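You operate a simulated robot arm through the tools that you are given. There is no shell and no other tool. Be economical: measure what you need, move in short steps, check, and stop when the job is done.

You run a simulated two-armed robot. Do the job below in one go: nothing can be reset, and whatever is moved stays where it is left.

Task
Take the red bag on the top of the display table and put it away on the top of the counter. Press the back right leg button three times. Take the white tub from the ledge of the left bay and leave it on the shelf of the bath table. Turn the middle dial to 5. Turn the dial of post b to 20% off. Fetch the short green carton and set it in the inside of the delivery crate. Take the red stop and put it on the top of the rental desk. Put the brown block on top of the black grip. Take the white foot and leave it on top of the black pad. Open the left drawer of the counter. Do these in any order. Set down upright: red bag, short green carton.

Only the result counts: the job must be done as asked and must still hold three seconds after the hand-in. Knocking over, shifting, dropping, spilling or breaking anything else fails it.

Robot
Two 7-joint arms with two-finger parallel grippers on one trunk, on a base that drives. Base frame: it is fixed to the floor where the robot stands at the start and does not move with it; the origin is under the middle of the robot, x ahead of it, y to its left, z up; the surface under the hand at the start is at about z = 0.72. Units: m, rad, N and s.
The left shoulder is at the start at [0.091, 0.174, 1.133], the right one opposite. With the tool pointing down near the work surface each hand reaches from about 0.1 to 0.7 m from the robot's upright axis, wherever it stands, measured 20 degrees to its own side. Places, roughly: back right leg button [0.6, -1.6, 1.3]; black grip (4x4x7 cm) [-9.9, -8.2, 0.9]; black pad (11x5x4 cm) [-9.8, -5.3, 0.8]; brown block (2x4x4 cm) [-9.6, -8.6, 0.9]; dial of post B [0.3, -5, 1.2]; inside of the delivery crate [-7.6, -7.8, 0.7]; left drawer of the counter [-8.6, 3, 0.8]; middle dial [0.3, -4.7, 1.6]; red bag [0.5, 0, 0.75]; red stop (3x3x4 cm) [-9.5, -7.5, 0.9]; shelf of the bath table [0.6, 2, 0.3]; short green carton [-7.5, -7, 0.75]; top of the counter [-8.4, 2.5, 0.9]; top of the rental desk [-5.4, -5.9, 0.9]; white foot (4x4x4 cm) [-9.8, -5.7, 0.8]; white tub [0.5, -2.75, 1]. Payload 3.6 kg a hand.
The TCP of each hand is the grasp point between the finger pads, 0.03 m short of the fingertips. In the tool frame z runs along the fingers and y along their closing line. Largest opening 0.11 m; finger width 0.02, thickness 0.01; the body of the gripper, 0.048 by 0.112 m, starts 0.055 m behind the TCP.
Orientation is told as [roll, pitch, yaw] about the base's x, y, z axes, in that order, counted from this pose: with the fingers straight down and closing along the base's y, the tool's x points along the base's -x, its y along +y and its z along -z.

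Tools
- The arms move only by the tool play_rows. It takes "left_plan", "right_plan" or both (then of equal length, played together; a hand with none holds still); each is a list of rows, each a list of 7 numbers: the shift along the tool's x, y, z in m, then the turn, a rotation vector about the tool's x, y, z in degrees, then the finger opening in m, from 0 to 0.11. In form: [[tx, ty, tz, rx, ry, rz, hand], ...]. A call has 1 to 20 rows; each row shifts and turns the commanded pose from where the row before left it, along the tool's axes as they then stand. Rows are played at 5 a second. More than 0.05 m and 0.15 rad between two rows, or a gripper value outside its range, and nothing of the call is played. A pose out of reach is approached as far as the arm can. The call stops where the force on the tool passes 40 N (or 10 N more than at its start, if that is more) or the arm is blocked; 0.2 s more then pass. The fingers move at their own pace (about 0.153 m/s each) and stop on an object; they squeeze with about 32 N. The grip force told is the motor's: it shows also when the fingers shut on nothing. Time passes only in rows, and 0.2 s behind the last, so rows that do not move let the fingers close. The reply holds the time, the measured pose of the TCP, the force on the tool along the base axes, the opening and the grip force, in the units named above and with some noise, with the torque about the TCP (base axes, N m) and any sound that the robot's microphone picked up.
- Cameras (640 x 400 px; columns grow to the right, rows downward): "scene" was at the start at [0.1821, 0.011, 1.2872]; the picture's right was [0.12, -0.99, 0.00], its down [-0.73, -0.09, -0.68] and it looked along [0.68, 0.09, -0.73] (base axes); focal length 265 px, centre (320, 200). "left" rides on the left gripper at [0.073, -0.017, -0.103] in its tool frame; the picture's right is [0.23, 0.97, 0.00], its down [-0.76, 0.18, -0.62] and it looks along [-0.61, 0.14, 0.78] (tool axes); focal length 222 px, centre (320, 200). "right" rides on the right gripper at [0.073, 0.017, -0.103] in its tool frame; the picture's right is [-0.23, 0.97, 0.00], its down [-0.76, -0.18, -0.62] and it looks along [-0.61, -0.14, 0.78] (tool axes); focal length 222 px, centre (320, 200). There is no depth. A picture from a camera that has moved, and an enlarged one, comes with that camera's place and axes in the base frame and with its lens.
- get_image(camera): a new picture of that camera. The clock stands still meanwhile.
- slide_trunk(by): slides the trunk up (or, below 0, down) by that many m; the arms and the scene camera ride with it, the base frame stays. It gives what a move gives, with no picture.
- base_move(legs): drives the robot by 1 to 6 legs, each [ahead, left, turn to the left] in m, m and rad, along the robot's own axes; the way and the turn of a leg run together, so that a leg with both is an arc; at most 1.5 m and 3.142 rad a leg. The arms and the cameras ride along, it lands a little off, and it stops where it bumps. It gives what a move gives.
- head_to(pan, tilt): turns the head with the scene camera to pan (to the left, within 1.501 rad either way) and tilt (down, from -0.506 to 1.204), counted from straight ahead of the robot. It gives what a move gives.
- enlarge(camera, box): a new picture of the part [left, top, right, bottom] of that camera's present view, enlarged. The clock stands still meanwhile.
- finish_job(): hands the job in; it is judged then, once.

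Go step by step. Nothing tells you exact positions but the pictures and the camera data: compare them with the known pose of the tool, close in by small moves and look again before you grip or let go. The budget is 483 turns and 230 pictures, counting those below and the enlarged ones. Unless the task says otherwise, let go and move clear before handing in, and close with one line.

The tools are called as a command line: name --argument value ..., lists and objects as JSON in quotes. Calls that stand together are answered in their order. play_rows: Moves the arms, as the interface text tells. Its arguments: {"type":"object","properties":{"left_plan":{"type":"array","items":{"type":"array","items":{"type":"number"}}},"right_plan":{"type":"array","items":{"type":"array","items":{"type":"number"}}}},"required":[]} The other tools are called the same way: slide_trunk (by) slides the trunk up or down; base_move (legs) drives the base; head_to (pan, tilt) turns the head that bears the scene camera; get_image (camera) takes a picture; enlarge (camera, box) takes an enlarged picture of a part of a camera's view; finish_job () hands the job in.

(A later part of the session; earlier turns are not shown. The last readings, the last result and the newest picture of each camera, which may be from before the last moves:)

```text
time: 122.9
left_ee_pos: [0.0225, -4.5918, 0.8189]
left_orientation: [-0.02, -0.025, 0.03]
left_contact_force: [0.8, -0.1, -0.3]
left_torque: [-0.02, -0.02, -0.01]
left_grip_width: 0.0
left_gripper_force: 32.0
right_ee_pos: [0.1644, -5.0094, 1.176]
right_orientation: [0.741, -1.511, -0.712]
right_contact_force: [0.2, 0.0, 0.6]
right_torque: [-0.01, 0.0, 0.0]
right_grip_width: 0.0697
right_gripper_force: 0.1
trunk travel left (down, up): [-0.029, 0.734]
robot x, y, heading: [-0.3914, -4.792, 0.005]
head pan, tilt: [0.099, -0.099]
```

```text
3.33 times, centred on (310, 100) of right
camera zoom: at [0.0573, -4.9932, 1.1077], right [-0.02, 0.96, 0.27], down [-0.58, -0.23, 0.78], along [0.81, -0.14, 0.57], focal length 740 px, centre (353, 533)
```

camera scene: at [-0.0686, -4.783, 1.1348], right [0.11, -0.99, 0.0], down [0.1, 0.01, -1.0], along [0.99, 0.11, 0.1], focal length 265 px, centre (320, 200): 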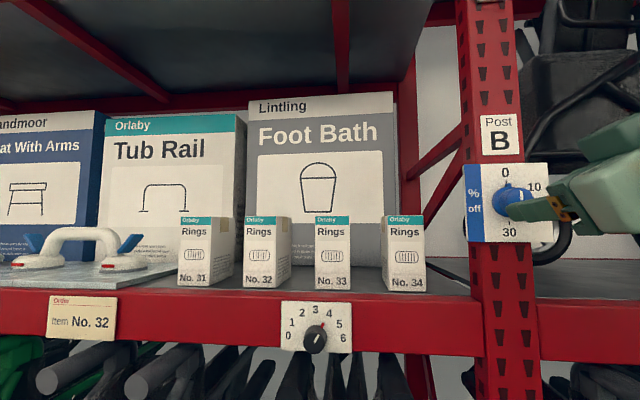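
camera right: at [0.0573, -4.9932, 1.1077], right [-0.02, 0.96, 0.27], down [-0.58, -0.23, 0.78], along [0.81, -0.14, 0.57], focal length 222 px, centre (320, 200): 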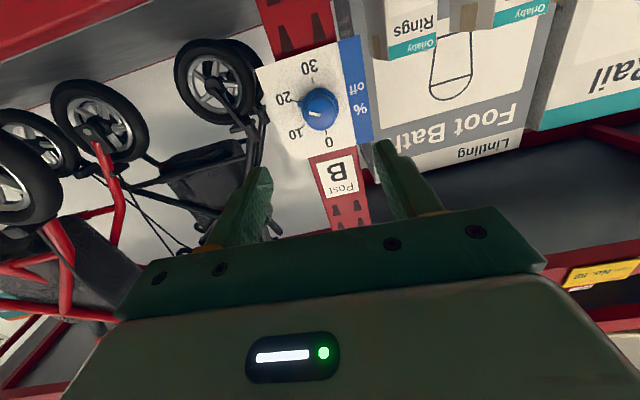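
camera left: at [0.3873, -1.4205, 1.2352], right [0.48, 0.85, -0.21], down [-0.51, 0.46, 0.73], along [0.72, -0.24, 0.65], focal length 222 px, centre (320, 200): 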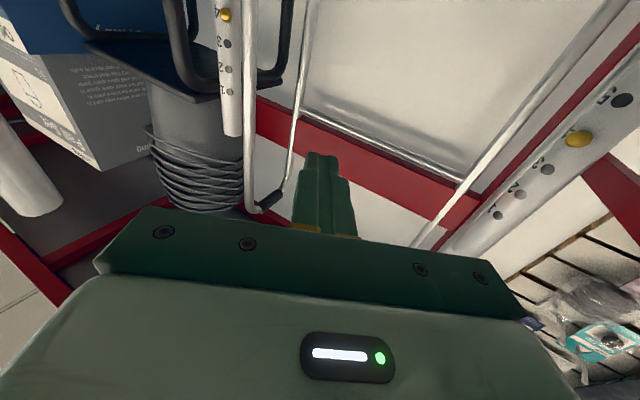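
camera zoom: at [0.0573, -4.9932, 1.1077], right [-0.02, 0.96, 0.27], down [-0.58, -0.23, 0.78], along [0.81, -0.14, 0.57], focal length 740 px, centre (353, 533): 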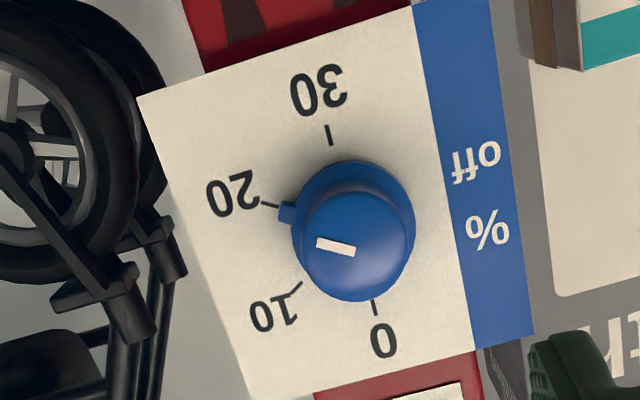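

The skirt nub lies on the 20 tick, good. Next the middle dial: back off, raise the trunk 0.43 m, strafe left.

base_move --legs '[[-0.2, 0, 0], [0, 0.27, 0]]'

slide_trunk --by 0.43

head_to --pan -0.1 --tilt 0.0

get_image --camera "scene"

get_image --camera "right"

```text
time: 126.0
left_ee_pos: [-0.1787, -4.3256, 0.8181]
left_orientation: [-0.021, -0.025, 0.029]
left_contact_force: [-0.1, 0.8, 1.3]
left_torque: [-0.03, 0.01, 0.05]
left_grip_width: 0.0001
left_gripper_force: 31.7
right_ee_pos: [-0.0356, -4.7425, 1.1744]
right_orientation: [0.759, -1.51, -0.73]
right_contact_force: [0.0, 0.2, -0.1]
right_torque: [0.02, -0.03, -0.02]
right_grip_width: 0.0698
right_gripper_force: 0.0
trunk travel left (down, up): [-0.029, 0.734]
robot x, y, heading: [-0.5885, -4.5267, 0.005]
head pan, tilt: [0.099, -0.099]
```

```text
refused: 0.43 is not a number from -0.4 to 0.4
```

```text
time: 126.8
left_ee_pos: [-0.1779, -4.3259, 0.8173]
left_orientation: [-0.02, -0.025, 0.027]
left_contact_force: [-0.2, 0.8, 0.3]
left_torque: [-0.02, 0.04, -0.03]
left_grip_width: 0.0
left_gripper_force: 31.7
right_ee_pos: [-0.037, -4.7423, 1.1756]
right_orientation: [0.764, -1.51, -0.735]
right_contact_force: [-0.7, -0.9, -0.3]
right_torque: [0.0, 0.02, 0.02]
right_grip_width: 0.07
right_gripper_force: 0.0
trunk travel left (down, up): [-0.029, 0.734]
robot x, y, heading: [-0.5928, -4.5291, 0.01]
head pan, tilt: [-0.099, 0.0]
```

```text
176 pictures are left
camera scene: at [-0.2669, -4.5334, 1.1261], right [-0.09, -1.0, 0.0], down [0.0, 0.0, -1.0], along [1.0, -0.09, 0.0], focal length 265 px, centre (320, 200)
```

scene: 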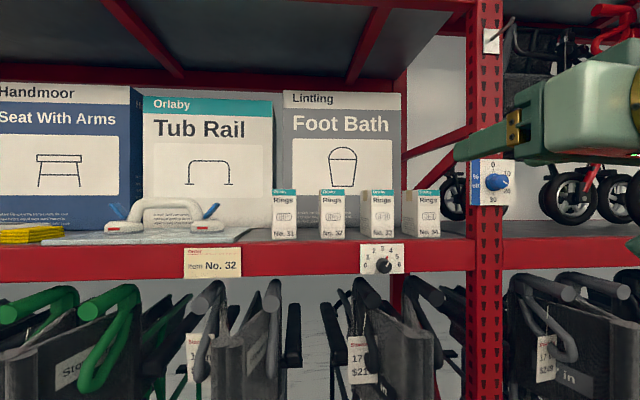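

```text
175 pictures are left
camera right: at [-0.144, -4.7261, 1.1077], right [-0.02, 0.96, 0.27], down [-0.58, -0.23, 0.78], along [0.81, -0.14, 0.57], focal length 222 px, centre (320, 200)
```

right: 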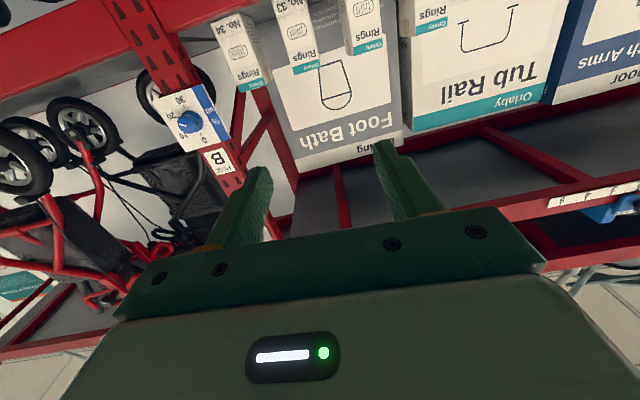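

I raise the trunk in one allowed step and look again.

slide_trunk --by 0.4

get_image --camera "scene"

get_image --camera "right"

```text
time: 130.6
left_ee_pos: [-0.18, -4.3258, 1.2188]
left_orientation: [-0.02, -0.024, 0.029]
left_contact_force: [-0.7, 0.1, 0.4]
left_torque: [-0.01, 0.0, 0.02]
left_grip_width: 0.0
left_gripper_force: 32.2
right_ee_pos: [-0.0365, -4.7435, 1.5739]
right_orientation: [0.761, -1.51, -0.734]
right_contact_force: [0.1, 0.1, -0.3]
right_torque: [0.03, -0.01, 0.0]
right_grip_width: 0.0705
right_gripper_force: 0.1
trunk travel left (down, up): [-0.429, 0.334]
robot x, y, heading: [-0.5901, -4.5245, 0.008]
head pan, tilt: [-0.099, 0.0]
```

```text
174 pictures are left
camera scene: at [-0.4607, -4.5347, 1.5428], right [-0.09, -1.0, 0.0], down [0.0, 0.0, -1.0], along [1.0, -0.09, 0.0], focal length 265 px, centre (320, 200)
```

scene: 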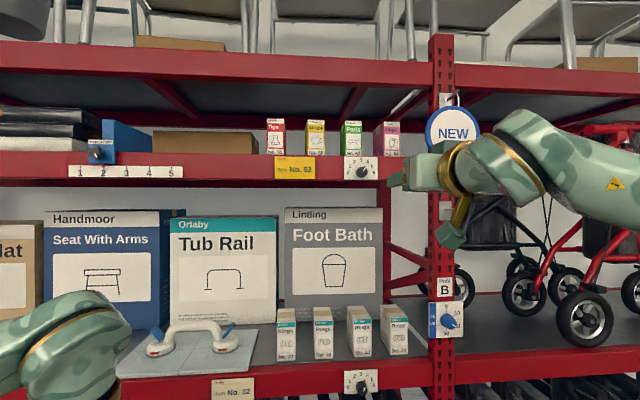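

```text
173 pictures are left
camera right: at [-0.1439, -4.7261, 1.5075], right [-0.02, 0.96, 0.27], down [-0.58, -0.23, 0.78], along [0.81, -0.14, 0.57], focal length 222 px, centre (320, 200)
```

right: 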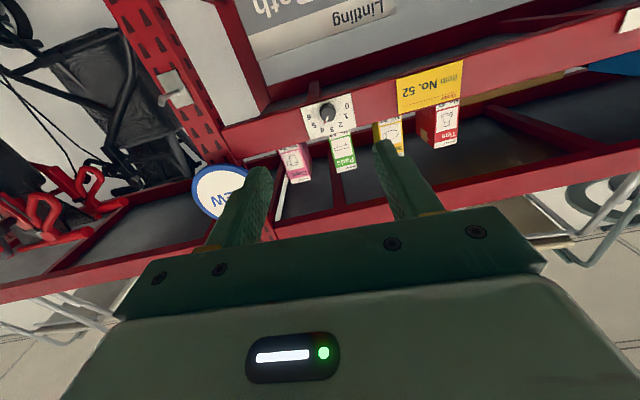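

The middle dial lies near [0.33, -4.735, 1.633]. I raise 0.058, drive forward 0.2 and zoom on it.

slide_trunk --by 0.058

base_move --legs '[[0.2, 0, 0]]'

get_image --camera "right"

get_image --camera "scene"

```text
time: 131.6
left_ee_pos: [-0.1792, -4.3249, 1.2762]
left_orientation: [-0.021, -0.026, 0.027]
left_contact_force: [-1.1, 0.2, -0.1]
left_torque: [-0.02, 0.01, 0.01]
left_grip_width: 0.0
left_gripper_force: 31.8
right_ee_pos: [-0.0368, -4.7426, 1.6323]
right_orientation: [0.759, -1.51, -0.729]
right_contact_force: [0.3, -0.8, 0.1]
right_torque: [0.02, -0.01, -0.01]
right_grip_width: 0.0701
right_gripper_force: 0.1
trunk travel left (down, up): [-0.487, 0.276]
robot x, y, heading: [-0.5864, -4.5268, 0.005]
head pan, tilt: [-0.099, 0.0]
```

```text
time: 133.2
left_ee_pos: [0.0228, -4.324, 1.2761]
left_orientation: [-0.021, -0.025, 0.029]
left_contact_force: [0.1, -1.3, 0.3]
left_torque: [-0.02, 0.02, 0.02]
left_grip_width: 0.0002
left_gripper_force: 32.1
right_ee_pos: [0.1663, -4.7398, 1.633]
right_orientation: [0.769, -1.509, -0.736]
right_contact_force: [-0.2, 0.4, -0.4]
right_torque: [-0.01, 0.05, 0.02]
right_grip_width: 0.0701
right_gripper_force: 0.0
trunk travel left (down, up): [-0.487, 0.276]
robot x, y, heading: [-0.3895, -4.5268, 0.004]
head pan, tilt: [-0.099, 0.0]
```

```text
172 pictures are left
camera right: at [0.0591, -4.7238, 1.5658], right [-0.02, 0.96, 0.27], down [-0.58, -0.23, 0.78], along [0.81, -0.14, 0.57], focal length 222 px, centre (320, 200)
```

right: 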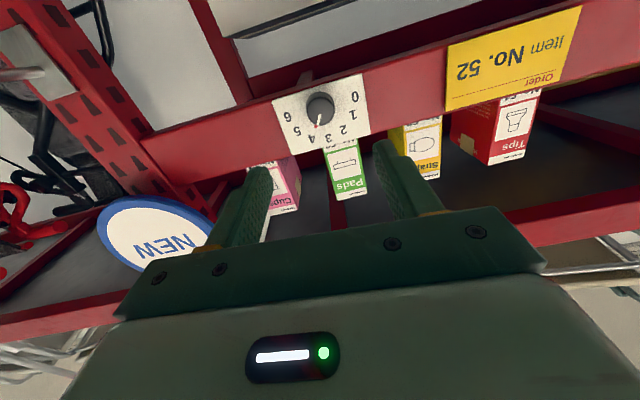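

```text
171 pictures are left
camera scene: at [-0.2694, -4.5331, 1.6013], right [-0.09, -1.0, 0.0], down [0.0, 0.0, -1.0], along [1.0, -0.09, 0.0], focal length 265 px, centre (320, 200)
```

scene: 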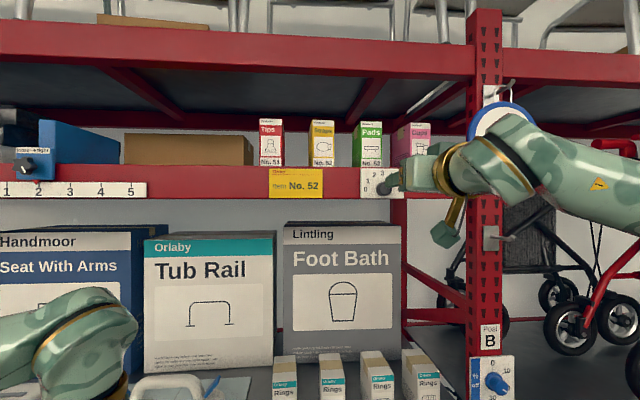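

enlarge --camera "right" --box '[265, 60, 385, 170]'

```text
3.64 times, centred on (325, 115) of right
camera zoom: at [0.0591, -4.7238, 1.5658], right [-0.02, 0.96, 0.27], down [-0.58, -0.23, 0.78], along [0.81, -0.14, 0.57], focal length 808 px, centre (302, 509)
```

zoom: 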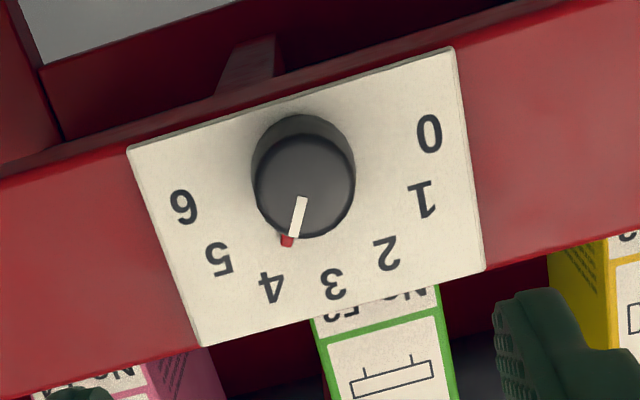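

Pointer reads about 4, so I need +30°. I pre-roll -15°, advance and grip the knob.

play_rows --right_plan '[[0, 0, 0, 0, 0, -7.5, 0.07], [0, 0, 0, 0, 0, -7.5, 0.07], [0, 0, 0.04, 0, 0, 0, 0.07], [0, 0, 0.04, 0, 0, 0, 0.07], [0, 0, 0.03, 0, 0, 0, 0.07]]'

get_image --camera "right"

```text
time: 134.4
left_ee_pos: [0.0242, -4.3231, 1.2758]
left_orientation: [-0.021, -0.025, 0.03]
left_contact_force: [1.3, 0.8, 0.1]
left_torque: [0.03, 0.01, 0.02]
left_grip_width: 0.0
left_gripper_force: 32.0
right_ee_pos: [0.2767, -4.736, 1.6291]
right_orientation: [-1.375, -1.344, 1.411]
right_contact_force: [-0.1, 0.3, 0.4]
right_torque: [-0.04, -0.01, 0.02]
right_grip_width: 0.0701
right_gripper_force: 0.1
trunk travel left (down, up): [-0.487, 0.276]
robot x, y, heading: [-0.3859, -4.5279, 0.012]
head pan, tilt: [-0.099, 0.0]
```

```text
169 pictures are left
camera right: at [0.1706, -4.7385, 1.5582], right [-0.03, 1.0, 0.01], down [-0.59, -0.03, 0.81], along [0.81, 0.02, 0.59], focal length 222 px, centre (320, 200)
```

right: 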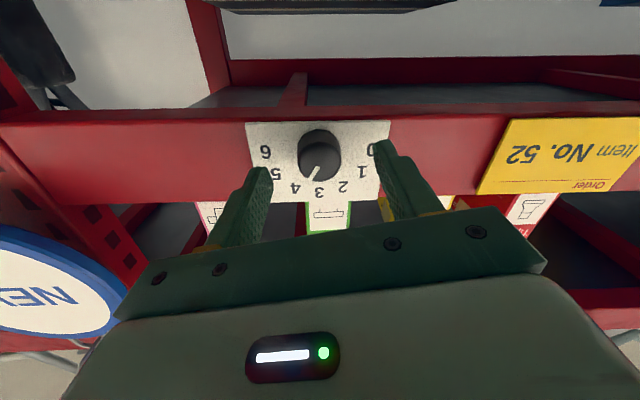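

I advance 2.8 cm more, grip and turn +32°.

play_rows --right_plan '[[0, 0, 0.014, 0, 0, 0, 0.07], [0, 0, 0.014, 0, 0, 0, 0.07], [0, 0, 0, 0, 0, 0, 0.02], [0, 0, 0, 0, 0, 0, 0.02], [0, 0, 0, 0, 0, 0, 0.02], [0, 0, 0, 0, 0, 8, 0.02], [0, 0, 0, 0, 0, 8, 0.02], [0, 0, 0, 0, 0, 8, 0.02], [0, 0, 0, 0, 0, 8, 0.02], [0, 0, 0, 0, 0, 0, 0.02]]'

get_image --camera "right"

```text
time: 136.6
left_ee_pos: [0.0187, -4.3239, 1.2776]
left_orientation: [-0.021, -0.03, 0.029]
left_contact_force: [-0.8, 0.0, -0.3]
left_torque: [-0.01, 0.0, -0.02]
left_grip_width: 0.0
left_gripper_force: 32.0
right_ee_pos: [0.2981, -4.7361, 1.6308]
right_orientation: [1.46, -1.227, -1.433]
right_contact_force: [-12.2, -1.9, 13.1]
right_torque: [0.0, -0.04, -1.07]
right_grip_width: 0.0317
right_gripper_force: 44.9
trunk travel left (down, up): [-0.487, 0.276]
robot x, y, heading: [-0.3848, -4.5257, 0.013]
head pan, tilt: [-0.099, 0.0]
```

```text
168 pictures are left
camera right: at [0.1907, -4.6999, 1.5721], right [-0.01, 0.84, 0.54], down [-0.58, -0.44, 0.68], along [0.81, -0.31, 0.49], focal length 222 px, centre (320, 200)
```

right: 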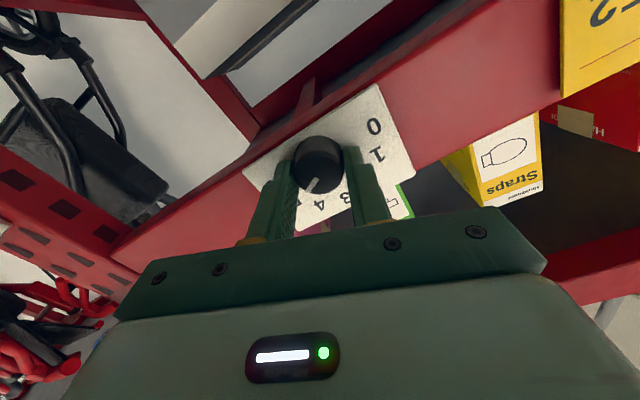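

Turned. I release, back out and check the reading.

play_rows --right_plan '[[0, 0, 0, 0, 0, 0, 0.07], [0, 0, 0, 0, 0, 0, 0.07], [0, 0, -0.03, 0, 0, 0, 0.07], [0, 0, -0.04, 0, 0, -7.5, 0.07], [0, 0, -0.04, 0, 0, -7.5, 0.07], [0, 0, -0.04, 0, 0, -7.5, 0.07], [0, 0, -0.04, 0, 0, 0, 0.07]]'

enlarge --camera "right" --box '[245, 40, 385, 170]'

```text
time: 138.2
left_ee_pos: [0.0222, -4.323, 1.2776]
left_orientation: [-0.022, -0.026, 0.03]
left_contact_force: [-0.2, 0.0, 0.1]
left_torque: [-0.02, 0.0, 0.0]
left_grip_width: 0.0002
left_gripper_force: 32.3
right_ee_pos: [0.1109, -4.7433, 1.6364]
right_orientation: [-0.917, -1.501, 0.95]
right_contact_force: [-0.9, 0.0, -0.2]
right_torque: [0.0, 0.02, 0.0]
right_grip_width: 0.0702
right_gripper_force: 0.0
trunk travel left (down, up): [-0.487, 0.276]
robot x, y, heading: [-0.387, -4.5296, 0.007]
head pan, tilt: [-0.099, 0.0]
```

```text
3.08 times, centred on (315, 105) of right
camera zoom: at [0.004, -4.7331, 1.5671], right [-0.02, 0.98, 0.17], down [-0.59, -0.15, 0.8], along [0.81, -0.08, 0.58], focal length 684 px, centre (335, 492)
```

zoom: 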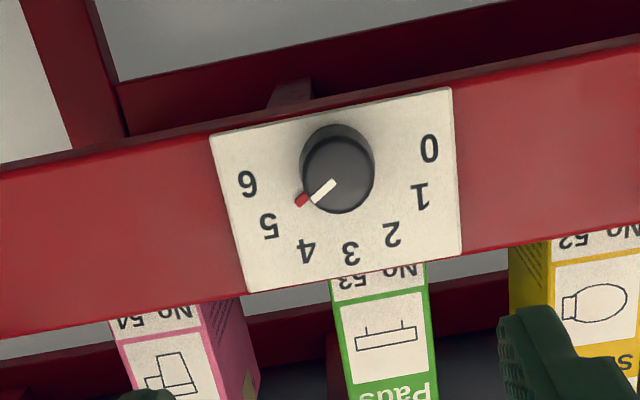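

The dial reads 5. Now I back off, lower the trunk and go back for the tub.

base_move --legs '[[-0.25, 0, 0], [0, 1.5, 0]]'

slide_trunk --by -0.35

head_to --pan 0.0 --tilt 0.3

get_image --camera "scene"

```text
time: 147.0
left_ee_pos: [-0.2262, -2.8336, 1.2758]
left_orientation: [-0.021, -0.026, 0.016]
left_contact_force: [-0.4, -0.5, -0.5]
left_torque: [-0.02, -0.01, -0.01]
left_grip_width: 0.0
left_gripper_force: 31.8
right_ee_pos: [-0.1435, -3.2553, 1.6364]
right_orientation: [-0.895, -1.5, 0.915]
right_contact_force: [0.2, -0.1, 1.0]
right_torque: [-0.02, 0.0, 0.0]
right_grip_width: 0.0702
right_gripper_force: 0.0
trunk travel left (down, up): [-0.487, 0.276]
robot x, y, heading: [-0.6424, -3.0311, -0.004]
head pan, tilt: [-0.099, 0.0]
```

```text
time: 150.4
left_ee_pos: [-0.2277, -2.8348, 0.9265]
left_orientation: [-0.019, -0.025, 0.016]
left_contact_force: [-0.3, 1.2, -0.3]
left_torque: [-0.01, -0.02, 0.02]
left_grip_width: 0.0001
left_gripper_force: 32.6
right_ee_pos: [-0.1438, -3.254, 1.2873]
right_orientation: [-0.902, -1.503, 0.921]
right_contact_force: [-0.8, 0.1, -0.2]
right_torque: [-0.03, -0.03, -0.02]
right_grip_width: 0.07
right_gripper_force: 0.0
trunk travel left (down, up): [-0.137, 0.626]
robot x, y, heading: [-0.6397, -3.0336, -0.006]
head pan, tilt: [-0.099, 0.0]
```

```text
time: 151.2
left_ee_pos: [-0.2263, -2.8339, 0.9263]
left_orientation: [-0.021, -0.025, 0.019]
left_contact_force: [0.7, -0.4, -0.6]
left_torque: [0.0, 0.0, -0.01]
left_grip_width: 0.0002
left_gripper_force: 32.2
right_ee_pos: [-0.1421, -3.2549, 1.2869]
right_orientation: [-0.891, -1.501, 0.913]
right_contact_force: [-0.4, 0.2, 0.0]
right_torque: [-0.02, 0.01, -0.02]
right_grip_width: 0.07
right_gripper_force: 0.0
trunk travel left (down, up): [-0.137, 0.626]
robot x, y, heading: [-0.6376, -3.0293, -0.004]
head pan, tilt: [0.0, 0.3]
```

```text
166 pictures are left
camera scene: at [-0.381, -3.0323, 1.2148], right [-0.01, -1.0, 0.0], down [-0.3, 0.0, -0.96], along [0.96, -0.01, -0.3], focal length 265 px, centre (320, 200)
```

scene: 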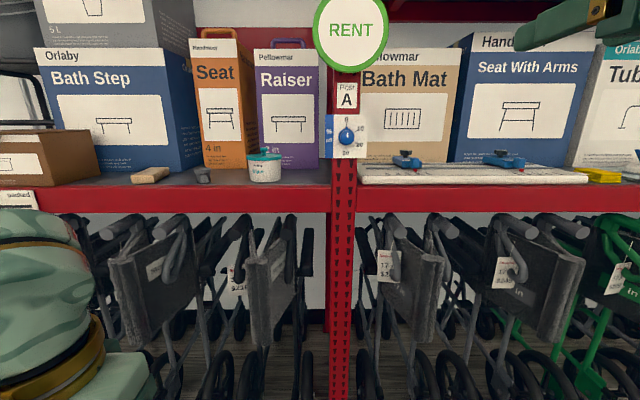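

The tub is at about [0.45, -2.868, 1.06]. I zoom in on its size.

enlarge --camera "scene" --box '[235, 135, 300, 195]'

```text
6.67 times, centred on (268, 165) of scene
camera zoom: at [-0.381, -3.0323, 1.2148], right [-0.01, -1.0, 0.0], down [-0.3, 0.0, -0.96], along [0.96, -0.01, -0.3], focal length 1768 px, centre (670, 433)
```

zoom: 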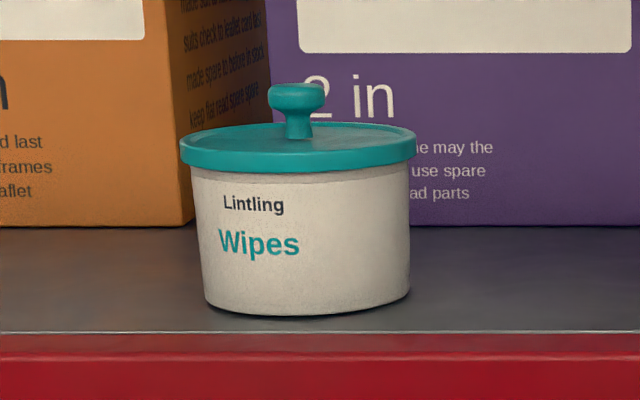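

The body is about 0.10 m wide (lid 0.113), so I'll grip the body from the front with the hand tilted about 20° down. I set the right hand's tilt, open wide, lower the trunk and strafe to line up.

play_rows --right_plan '[[0, 0, 0, 0, 0, 3.5, 0.11], [0, 0, 0, 0, 6, 0, 0.11], [0, 0, 0, 0, 6, 0, 0.11], [0, 0, 0, 0, 6, 0, 0.11]]'

slide_trunk --by -0.12

base_move --legs '[[0.15, 0.388, 0]]'

get_image --camera "right"

get_image --camera "scene"

```text
time: 152.2
left_ee_pos: [-0.2266, -2.8346, 0.9268]
left_orientation: [-0.021, -0.025, 0.015]
left_contact_force: [-0.2, 0.1, 0.2]
left_torque: [0.0, 0.0, -0.01]
left_grip_width: 0.0
left_gripper_force: 31.8
right_ee_pos: [-0.1426, -3.2541, 1.2848]
right_orientation: [0.021, -1.21, 0.001]
right_contact_force: [-0.6, 0.3, 0.3]
right_torque: [0.01, 0.0, 0.0]
right_grip_width: 0.1098
right_gripper_force: 0.1
trunk travel left (down, up): [-0.137, 0.626]
robot x, y, heading: [-0.6401, -3.0317, -0.004]
head pan, tilt: [0.0, 0.3]
```

```text
time: 153.7
left_ee_pos: [-0.2233, -2.8356, 0.8029]
left_orientation: [-0.018, -0.007, 0.016]
left_contact_force: [-0.1, 0.5, -0.2]
left_torque: [-0.01, 0.01, -0.03]
left_grip_width: 0.0001
left_gripper_force: 31.7
right_ee_pos: [-0.1434, -3.255, 1.1678]
right_orientation: [0.024, -1.216, -0.005]
right_contact_force: [0.5, 0.2, 0.1]
right_torque: [0.0, -0.04, 0.01]
right_grip_width: 0.1099
right_gripper_force: 0.1
trunk travel left (down, up): [-0.017, 0.746]
robot x, y, heading: [-0.6394, -3.0362, -0.003]
head pan, tilt: [0.0, 0.3]
```

```text
time: 156.3
left_ee_pos: [-0.0707, -2.4459, 0.8027]
left_orientation: [-0.02, -0.006, 0.015]
left_contact_force: [0.1, 0.8, -0.2]
left_torque: [-0.01, 0.02, -0.03]
left_grip_width: 0.0002
left_gripper_force: 31.8
right_ee_pos: [0.0112, -2.8661, 1.1664]
right_orientation: [0.022, -1.212, -0.002]
right_contact_force: [0.1, 0.1, 0.3]
right_torque: [0.01, -0.02, -0.01]
right_grip_width: 0.1098
right_gripper_force: 0.0
trunk travel left (down, up): [-0.017, 0.746]
robot x, y, heading: [-0.485, -2.6456, -0.007]
head pan, tilt: [0.0, 0.3]
```

```text
164 pictures are left
camera right: at [-0.112, -2.8522, 1.1339], right [0.06, 0.97, 0.22], down [-0.31, -0.19, 0.93], along [0.95, -0.13, 0.29], focal length 222 px, centre (320, 200)
```

right: 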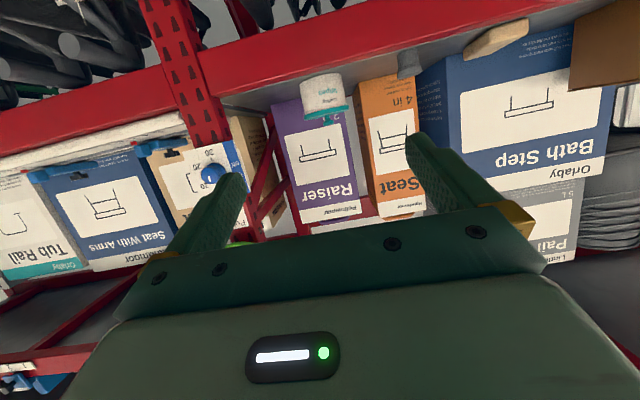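

```text
163 pictures are left
camera scene: at [-0.153, -2.6448, 1.0853], right [-0.01, -1.0, 0.0], down [-0.3, 0.0, -0.95], along [0.95, -0.01, -0.3], focal length 265 px, centre (320, 200)
```

scene: 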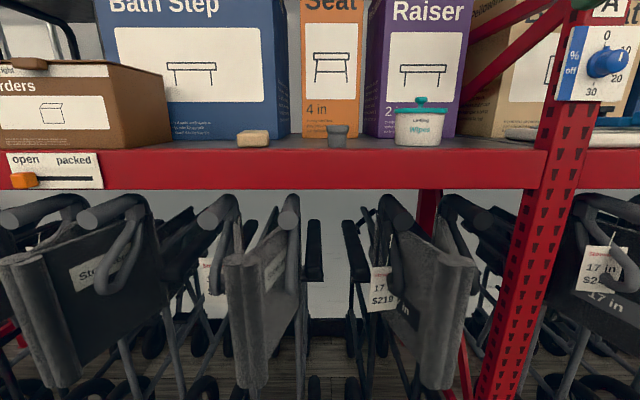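

Tub body centre refined to [0.445, -2.867, 1.055]. I drive forward 0.2, lower the hand to grip height, and approach part way.

base_move --legs '[[0.2, 0, 0]]'

play_rows --right_plan '[[0.0362, 0, 0.0135, 0, 0, 0, 0.11], [0.0362, 0, 0.0135, 0, 0, 0, 0.11], [0.0362, 0, 0.0135, 0, 0, 0, 0.11], [-0.014, 0, 0.0375, 0, 0, 0, 0.11], [-0.014, 0, 0.0375, 0, 0, 0, 0.11]]'

get_image --camera "right"

get_image --camera "scene"

```text
time: 157.9
left_ee_pos: [0.1294, -2.4478, 0.8015]
left_orientation: [-0.02, -0.005, 0.015]
left_contact_force: [-0.3, 0.2, -0.3]
left_torque: [-0.04, 0.01, 0.0]
left_grip_width: 0.0
left_gripper_force: 31.6
right_ee_pos: [0.2099, -2.8694, 1.1653]
right_orientation: [0.021, -1.213, -0.004]
right_contact_force: [-0.3, 0.3, 0.1]
right_torque: [-0.01, -0.02, -0.02]
right_grip_width: 0.11
right_gripper_force: 0.0
trunk travel left (down, up): [-0.017, 0.746]
robot x, y, heading: [-0.2846, -2.645, -0.012]
head pan, tilt: [0.0, 0.3]
```

```text
time: 159.1
left_ee_pos: [0.131, -2.4486, 0.8023]
left_orientation: [-0.02, -0.006, 0.015]
left_contact_force: [-0.3, 0.0, -0.2]
left_torque: [0.01, -0.01, 0.0]
left_grip_width: 0.0002
left_gripper_force: 32.4
right_ee_pos: [0.2904, -2.8673, 1.0483]
right_orientation: [0.019, -1.213, -0.001]
right_contact_force: [0.4, 0.5, -1.3]
right_torque: [-0.02, 0.0, 0.02]
right_grip_width: 0.1099
right_gripper_force: 0.1
trunk travel left (down, up): [-0.017, 0.746]
robot x, y, heading: [-0.2849, -2.6443, -0.005]
head pan, tilt: [0.0, 0.3]
```

```text
162 pictures are left
camera right: at [0.1675, -2.8525, 1.017], right [0.06, 0.97, 0.22], down [-0.31, -0.19, 0.93], along [0.95, -0.13, 0.29], focal length 222 px, centre (320, 200)
```

right: 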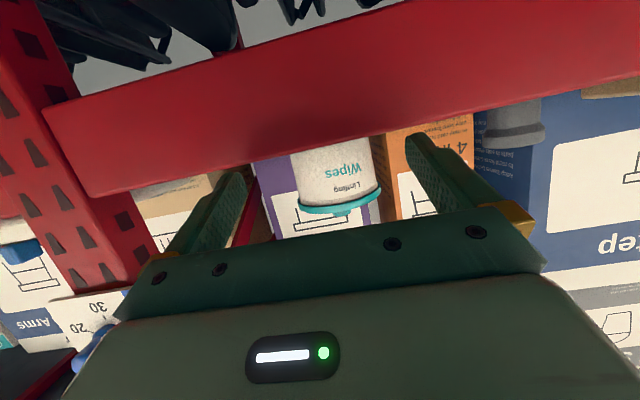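

```text
161 pictures are left
camera scene: at [0.0467, -2.6468, 1.0851], right [-0.01, -1.0, 0.0], down [-0.3, 0.0, -0.95], along [0.95, -0.01, -0.3], focal length 265 px, centre (320, 200)
```

scene: 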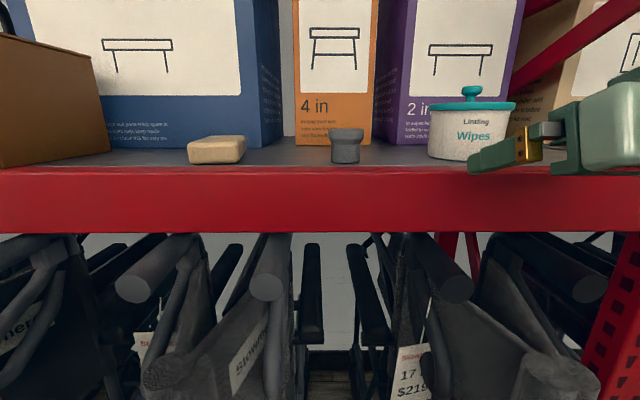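

The fingers straddle the tub. I raise 1 cm, correct 2 mm to the left and go in to surround it.

play_rows --right_plan '[[-0.0094, 0.002, -0.0035, 0, 0, 0, 0.11], [-0.014, 0, 0.0375, 0, 0, 0, 0.11], [-0.014, 0, 0.0375, 0, 0, 0, 0.11]]'

get_image --camera "right"

enlarge --camera "scene" --box '[400, 60, 600, 200]'

```text
time: 159.9
left_ee_pos: [0.1305, -2.4484, 0.8016]
left_orientation: [-0.017, -0.007, 0.015]
left_contact_force: [0.5, -0.2, 0.2]
left_torque: [-0.01, 0.01, 0.02]
left_grip_width: 0.0
left_gripper_force: 31.8
right_ee_pos: [0.3721, -2.8641, 1.0588]
right_orientation: [0.019, -1.213, -0.002]
right_contact_force: [-0.3, -0.1, -0.4]
right_torque: [0.01, 0.03, -0.04]
right_grip_width: 0.11
right_gripper_force: 0.0
trunk travel left (down, up): [-0.017, 0.746]
robot x, y, heading: [-0.2847, -2.6443, -0.004]
head pan, tilt: [0.0, 0.3]
```

```text
160 pictures are left
camera right: at [0.2496, -2.8491, 1.0277], right [0.06, 0.97, 0.22], down [-0.31, -0.19, 0.93], along [0.95, -0.13, 0.29], focal length 222 px, centre (320, 200)
```

right: 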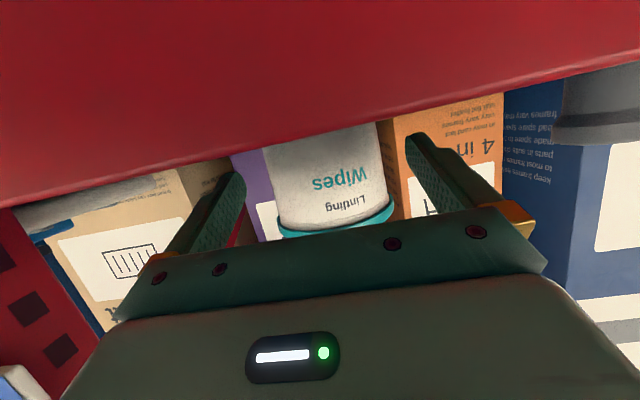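

```text
2.86 times, centred on (500, 130) of scene
camera zoom: at [0.0467, -2.6467, 1.0851], right [-0.01, -1.0, 0.0], down [-0.3, 0.0, -0.95], along [0.95, -0.01, -0.3], focal length 758 px, centre (-194, 400)
```

zoom: 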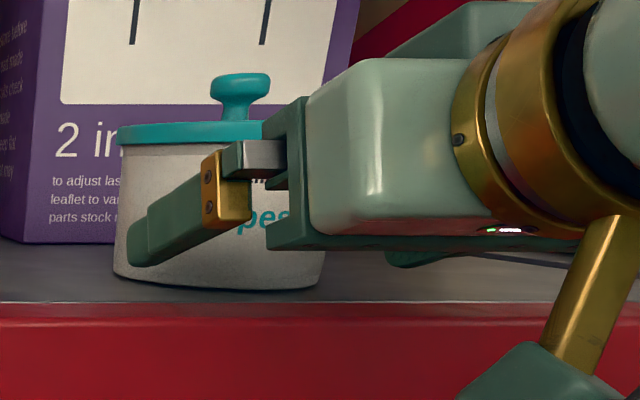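

Nearly centred; I nudge 3 mm left and advance the last 5 cm, then close.

play_rows --right_plan '[[0, 0.003, 0, 0, 0, 0, 0.11], [-0.007, 0, 0.0187, 0, 0, 0, 0.11], [-0.007, 0, 0.0187, 0, 0, 0, 0.11], [-0.0035, 0, 0.0094, 0, 0, 0, 0.11], [0, 0, 0, 0, 0, 0, 0.08], [0, 0, 0, 0, 0, 0, 0.08], [0, 0, 0, 0, 0, 0, 0.08]]'

get_image --camera "right"

```text
time: 161.5
left_ee_pos: [0.1307, -2.4492, 0.802]
left_orientation: [-0.018, -0.006, 0.016]
left_contact_force: [-0.4, -0.2, -0.4]
left_torque: [0.0, -0.01, 0.02]
left_grip_width: 0.0
left_gripper_force: 31.7
right_ee_pos: [0.4205, -2.8602, 1.0594]
right_orientation: [0.021, -1.214, -0.003]
right_contact_force: [-0.8, 0.0, 0.1]
right_torque: [0.15, 0.02, 0.02]
right_grip_width: 0.0976
right_gripper_force: 32.0
trunk travel left (down, up): [-0.017, 0.746]
robot x, y, heading: [-0.2851, -2.6417, -0.01]
head pan, tilt: [0.0, 0.3]
```

```text
158 pictures are left
camera right: at [0.2975, -2.8454, 1.0277], right [0.06, 0.97, 0.22], down [-0.31, -0.19, 0.93], along [0.95, -0.13, 0.29], focal length 222 px, centre (320, 200)
```

right: 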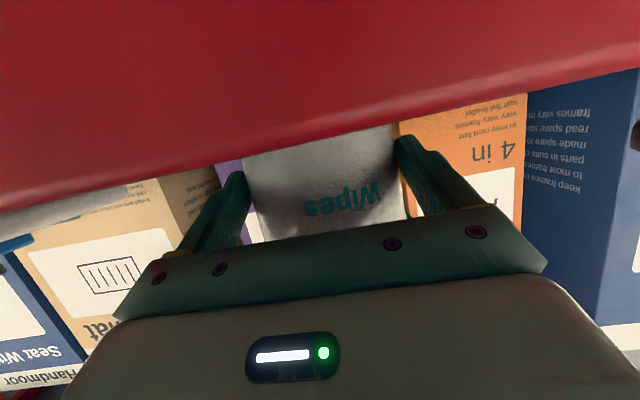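

Gripped. I lift 6 cm and back the base out.

play_rows --right_plan '[[-0.0187, 0, -0.007, 0, 0, 0, 0.08], [-0.0187, 0, -0.007, 0, 0, 0, 0.08], [-0.0187, 0, -0.007, 0, 0, 0, 0.08]]'

base_move --legs '[[-0.4, 0, 0]]'

get_image --camera "scene"

```text
time: 162.3
left_ee_pos: [0.1293, -2.4488, 0.8023]
left_orientation: [-0.019, -0.008, 0.016]
left_contact_force: [-0.3, -0.7, 0.7]
left_torque: [-0.01, 0.0, -0.01]
left_grip_width: 0.0
left_gripper_force: 32.3
right_ee_pos: [0.4197, -2.8608, 1.1196]
right_orientation: [0.019, -1.211, 0.001]
right_contact_force: [-0.4, -0.9, -4.9]
right_torque: [0.02, 0.1, -0.04]
right_grip_width: 0.0975
right_gripper_force: 32.1
trunk travel left (down, up): [-0.017, 0.746]
robot x, y, heading: [-0.2884, -2.6439, -0.003]
head pan, tilt: [0.0, 0.3]
```

```text
time: 164.8
left_ee_pos: [-0.2706, -2.4457, 0.8017]
left_orientation: [-0.017, -0.009, 0.015]
left_contact_force: [1.0, 0.3, -0.1]
left_torque: [0.0, 0.01, -0.02]
left_grip_width: 0.0001
left_gripper_force: 32.0
right_ee_pos: [0.0197, -2.8578, 1.1198]
right_orientation: [0.021, -1.213, -0.003]
right_contact_force: [-0.4, -0.3, -3.4]
right_torque: [0.01, 0.1, -0.05]
right_grip_width: 0.0974
right_gripper_force: 31.2
trunk travel left (down, up): [-0.017, 0.746]
robot x, y, heading: [-0.6864, -2.6447, -0.006]
head pan, tilt: [0.0, 0.3]
```

```text
157 pictures are left
camera scene: at [-0.3538, -2.6441, 1.0853], right [-0.01, -1.0, 0.0], down [-0.3, 0.0, -0.95], along [0.95, -0.01, -0.3], focal length 265 px, centre (320, 200)
```

scene: 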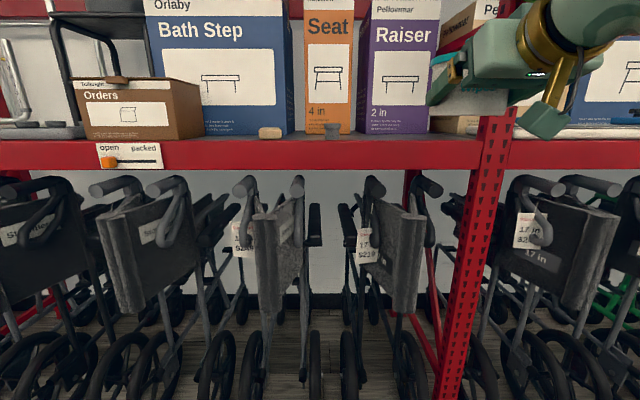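

Tub held. I drive left to the bath table area and look.

base_move --legs '[[0, 1.5, 0], [0, 1.5, 0], [0, 1.1, 0]]'

head_to --pan 0.3 --tilt 0.45

get_image --camera "scene"

```text
time: 184.5
left_ee_pos: [-0.3255, 1.6766, 0.8014]
left_orientation: [-0.019, -0.005, 0.043]
left_contact_force: [-0.3, -0.8, 0.4]
left_torque: [0.0, 0.0, 0.0]
left_grip_width: 0.0001
left_gripper_force: 32.1
right_ee_pos: [-0.025, 1.272, 1.1188]
right_orientation: [0.022, -1.21, 0.024]
right_contact_force: [-0.3, -0.2, -4.4]
right_torque: [-0.03, 0.12, -0.01]
right_grip_width: 0.0975
right_gripper_force: 31.7
trunk travel left (down, up): [-0.017, 0.746]
robot x, y, heading: [-0.7353, 1.4696, 0.022]
head pan, tilt: [0.0, 0.3]
```

```text
time: 185.3
left_ee_pos: [-0.3251, 1.6752, 0.8036]
left_orientation: [-0.018, -0.005, 0.042]
left_contact_force: [0.1, 0.8, 0.5]
left_torque: [0.0, -0.01, 0.01]
left_grip_width: 0.0
left_gripper_force: 31.9
right_ee_pos: [-0.0227, 1.2717, 1.12]
right_orientation: [0.02, -1.212, 0.023]
right_contact_force: [0.3, 0.6, -4.6]
right_torque: [-0.02, 0.1, 0.0]
right_grip_width: 0.0975
right_gripper_force: 32.0
trunk travel left (down, up): [-0.017, 0.746]
robot x, y, heading: [-0.7374, 1.4681, 0.022]
head pan, tilt: [0.3, 0.45]
```

```text
156 pictures are left
camera scene: at [-0.4087, 1.5027, 1.0712], right [0.31, -0.95, 0.0], down [-0.41, -0.14, -0.9], along [0.85, 0.28, -0.44], focal length 265 px, centre (320, 200)
```

scene: 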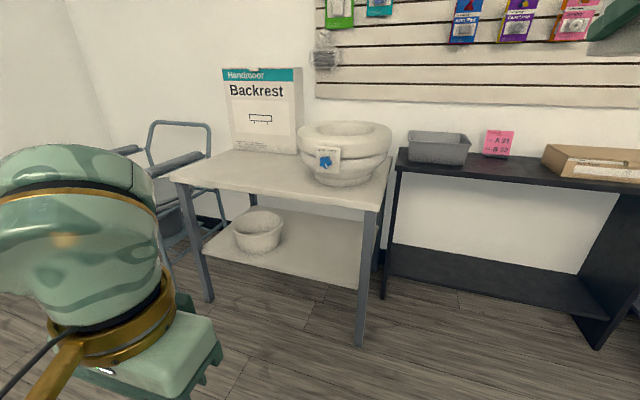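

The bath table's lower shelf is free on its right side; I'll aim for about [0.48, 1.78, 0.3]. First I lower the hand in free space, keeping its tilt.

play_rows --right_plan '[[0.0375, 0, 0.014, 0, 0, 0, 0.08], [0.0375, 0, 0.014, 0, 0, 0, 0.08], [0.0375, 0, 0.014, 0, 0, 0, 0.08], [0.0375, 0, 0.014, 0, 0, 0, 0.08], [0.0375, 0, 0.014, 0, 0, 0, 0.08], [0.0375, 0, 0.014, 0, 0, 0, 0.08], [0.0375, 0, 0.014, 0, 0, 0, 0.08], [0.0375, 0, 0.014, 0, 0, 0, 0.08]]'

```text
time: 187.1
left_ee_pos: [-0.3247, 1.6757, 0.8029]
left_orientation: [-0.018, -0.004, 0.043]
left_contact_force: [0.5, -0.5, -0.4]
left_torque: [-0.04, -0.02, 0.0]
left_grip_width: 0.0
left_gripper_force: 31.8
right_ee_pos: [-0.0241, 1.2717, 0.8892]
right_orientation: [0.02, -1.21, 0.024]
right_contact_force: [-0.3, 0.3, -4.0]
right_torque: [0.0, 0.13, -0.03]
right_grip_width: 0.0977
right_gripper_force: 32.4
right hand out of reach, approached as far as the arm can: row 6, 7, 8
trunk travel left (down, up): [-0.017, 0.746]
robot x, y, heading: [-0.7395, 1.4645, 0.018]
head pan, tilt: [0.3, 0.45]
```

At this reach the hand can't go lower with this tilt. I test whether a longer reach permits lowering.

play_rows --right_plan '[[-0.014, 0, 0.0375, 0, 0, 0, 0.08], [-0.014, 0, 0.0375, 0, 0, 0, 0.08], [-0.014, 0, 0.0375, 0, 0, 0, 0.08], [0.0375, 0, 0.014, 0, 0, 0, 0.08], [0.0375, 0, 0.014, 0, 0, 0, 0.08], [0.0375, 0, 0.014, 0, 0, 0, 0.08], [0.0375, 0, 0.014, 0, 0, 0, 0.08]]'

head_to --pan -0.6 --tilt 0.5

get_image --camera "scene"

```text
time: 188.7
left_ee_pos: [-0.3236, 1.6745, 0.8021]
left_orientation: [-0.02, -0.005, 0.043]
left_contact_force: [0.6, 0.4, 0.0]
left_torque: [0.02, 0.01, 0.01]
left_grip_width: 0.0
left_gripper_force: 32.2
right_ee_pos: [0.0967, 1.2717, 0.8296]
right_orientation: [0.021, -1.209, 0.022]
right_contact_force: [-0.1, 0.1, -4.6]
right_torque: [-0.03, 0.12, -0.02]
right_grip_width: 0.0976
right_gripper_force: 31.8
right hand out of reach, approached as far as the arm can: row 5, 6, 7
trunk travel left (down, up): [-0.017, 0.746]
robot x, y, heading: [-0.7366, 1.4694, 0.016]
head pan, tilt: [0.3, 0.45]
```

```text
time: 189.9
left_ee_pos: [-0.3254, 1.6754, 0.8029]
left_orientation: [-0.019, -0.006, 0.042]
left_contact_force: [-0.6, 0.0, -0.5]
left_torque: [0.0, -0.01, -0.01]
left_grip_width: 0.0
left_gripper_force: 32.3
right_ee_pos: [0.0967, 1.272, 0.8311]
right_orientation: [0.021, -1.209, 0.022]
right_contact_force: [-0.4, 0.0, -4.1]
right_torque: [0.02, 0.11, -0.03]
right_grip_width: 0.0976
right_gripper_force: 31.8
trunk travel left (down, up): [-0.017, 0.746]
robot x, y, heading: [-0.7399, 1.4678, 0.024]
head pan, tilt: [-0.6, 0.499]
```

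```text
155 pictures are left
camera scene: at [-0.4197, 1.424, 1.0667], right [-0.55, -0.84, 0.0], down [-0.4, 0.26, -0.88], along [0.73, -0.48, -0.48], focal length 265 px, centre (320, 200)
```

scene: 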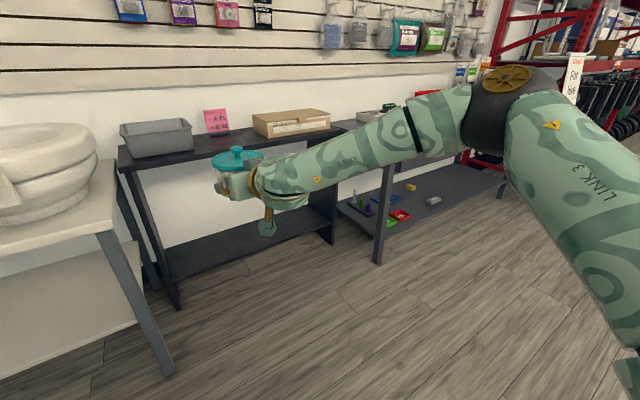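

The elbow is out to the right and the forearm points front-left. I yaw the hand left along the forearm and try lowering again.

play_rows --right_plan '[[0, 0, 0, -7.5, 0, -2.8, 0.08], [0, 0, 0, -7.5, 0, -2.8, 0.08], [0, 0, 0, -7.5, 0, -2.8, 0.08], [0, 0, 0, -7.5, 0, -2.8, 0.08], [0, 0, 0, -7.5, 0, -2.8, 0.08], [0.0375, 0, 0.014, 0, 0, 0, 0.08], [0.0375, 0, 0.014, 0, 0, 0, 0.08], [0.0375, 0, 0.014, 0, 0, 0, 0.08], [0.0375, 0, 0.014, 0, 0, 0, 0.08], [0.0375, 0, 0.014, 0, 0, 0, 0.08], [0.0375, 0, 0.014, 0, 0, 0, 0.08], [0.0375, 0, 0.014, 0, 0, 0, 0.08], [0.0375, 0, 0.014, 0, 0, 0, 0.08]]'

get_image --camera "scene"

```text
time: 192.7
left_ee_pos: [-0.3251, 1.6756, 0.8014]
left_orientation: [-0.019, -0.003, 0.042]
left_contact_force: [-0.3, -0.4, -0.3]
left_torque: [-0.03, -0.02, 0.03]
left_grip_width: 0.0
left_gripper_force: 32.1
right_ee_pos: [0.0967, 1.275, 0.5094]
right_orientation: [0.022, -1.217, 0.721]
right_contact_force: [0.7, 0.2, -4.1]
right_torque: [-0.09, 0.11, 0.01]
right_grip_width: 0.0977
right_gripper_force: 32.2
trunk travel left (down, up): [-0.017, 0.746]
robot x, y, heading: [-0.7351, 1.4674, 0.018]
head pan, tilt: [-0.6, 0.499]
```

```text
154 pictures are left
camera scene: at [-0.4193, 1.4242, 1.0665], right [-0.55, -0.84, 0.0], down [-0.4, 0.26, -0.88], along [0.73, -0.48, -0.48], focal length 265 px, centre (320, 200)
```

scene: 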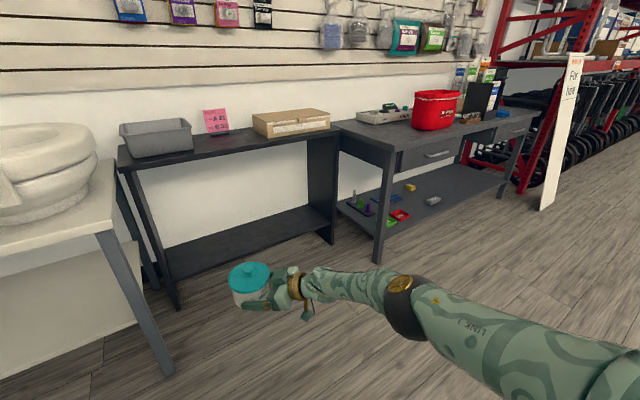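

That works. I lower to about z 0.36 and turn the base right so the hand points nearly along +x.

play_rows --right_plan '[[0.0375, 0, 0.014, 0, 0, 0, 0.08], [0.0375, 0, 0.014, 0, 0, 0, 0.08], [0.0375, 0, 0.014, 0, 0, 0, 0.08], [0.0234, 0, 0.0087, 0, 0, 0, 0.08]]'

base_move --legs '[[-0.1, 0, 0], [0, 0, -0.65]]'

head_to --pan 0.3 --tilt 0.6

get_image --camera "scene"

```text
time: 193.7
left_ee_pos: [-0.3246, 1.6755, 0.8014]
left_orientation: [-0.019, -0.005, 0.043]
left_contact_force: [-0.5, -0.4, 0.6]
left_torque: [-0.01, -0.01, 0.0]
left_grip_width: 0.0
left_gripper_force: 32.1
right_ee_pos: [0.0746, 1.2893, 0.4726]
right_orientation: [0.019, -1.216, 0.723]
right_contact_force: [0.3, 0.4, -3.8]
right_torque: [-0.09, 0.08, -0.03]
right_grip_width: 0.0976
right_gripper_force: 32.0
right hand out of reach, approached as far as the arm can: row 1, 2, 3, 4
trunk travel left (down, up): [-0.017, 0.746]
robot x, y, heading: [-0.7369, 1.4662, 0.019]
head pan, tilt: [-0.6, 0.499]
```

```text
time: 196.6
left_ee_pos: [-0.3832, 1.3822, 0.8025]
left_orientation: [-0.018, -0.005, -0.609]
left_contact_force: [-0.5, -0.2, -0.3]
left_torque: [0.01, -0.01, 0.01]
left_grip_width: 0.0001
left_gripper_force: 32.2
right_ee_pos: [-0.2985, 0.8343, 0.4725]
right_orientation: [0.019, -1.217, 0.073]
right_contact_force: [0.1, 0.6, -3.8]
right_torque: [-0.01, 0.09, 0.01]
right_grip_width: 0.0975
right_gripper_force: 31.7
trunk travel left (down, up): [-0.017, 0.746]
robot x, y, heading: [-0.8351, 1.4644, -0.633]
head pan, tilt: [-0.6, 0.499]
```

```text
time: 197.8
left_ee_pos: [-0.3847, 1.3822, 0.8011]
left_orientation: [-0.02, -0.004, -0.608]
left_contact_force: [0.5, -0.2, 0.5]
left_torque: [0.01, -0.03, -0.03]
left_grip_width: 0.0
left_gripper_force: 31.8
right_ee_pos: [-0.2991, 0.8321, 0.4724]
right_orientation: [0.021, -1.216, 0.071]
right_contact_force: [-0.7, 0.8, -4.9]
right_torque: [-0.01, 0.1, 0.0]
right_grip_width: 0.0979
right_gripper_force: 31.8
trunk travel left (down, up): [-0.017, 0.746]
robot x, y, heading: [-0.8394, 1.4713, -0.627]
head pan, tilt: [0.3, 0.6]
```

```text
153 pictures are left
camera scene: at [-0.5588, 1.2974, 1.0576], right [-0.32, -0.95, 0.0], down [-0.54, 0.18, -0.82], along [0.78, -0.27, -0.57], focal length 265 px, centre (320, 200)
```

scene: 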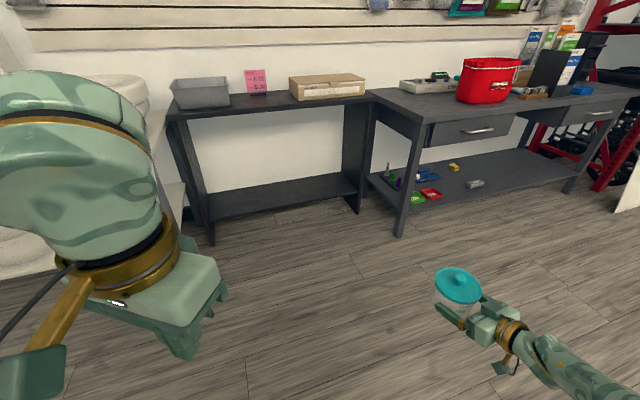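

I pull the hand closer to the body and lower again.

play_rows --right_plan '[[0.0107, 0.0258, -0.0287, 0, 0, 0, 0.08], [0.0107, 0.0258, -0.0287, 0, 0, 0, 0.08], [0.0107, 0.0258, -0.0287, 0, 0, 0, 0.08], [0.0375, 0, 0.014, 0, 0, 0, 0.08], [0.0375, 0, 0.014, 0, 0, 0, 0.08], [0.0234, 0, 0.0087, 0, 0, 0, 0.08]]'

```text
time: 199.2
left_ee_pos: [-0.3835, 1.3818, 0.8025]
left_orientation: [-0.018, -0.005, -0.607]
left_contact_force: [0.0, 0.7, -0.4]
left_torque: [0.0, 0.05, -0.02]
left_grip_width: 0.0
left_gripper_force: 32.3
right_ee_pos: [-0.397, 0.9034, 0.3662]
right_orientation: [0.018, -1.216, 0.074]
right_contact_force: [0.6, -0.2, -4.5]
right_torque: [0.0, 0.12, -0.01]
right_grip_width: 0.0978
right_gripper_force: 31.5
trunk travel left (down, up): [-0.017, 0.746]
robot x, y, heading: [-0.8337, 1.4693, -0.631]
head pan, tilt: [0.3, 0.6]
```

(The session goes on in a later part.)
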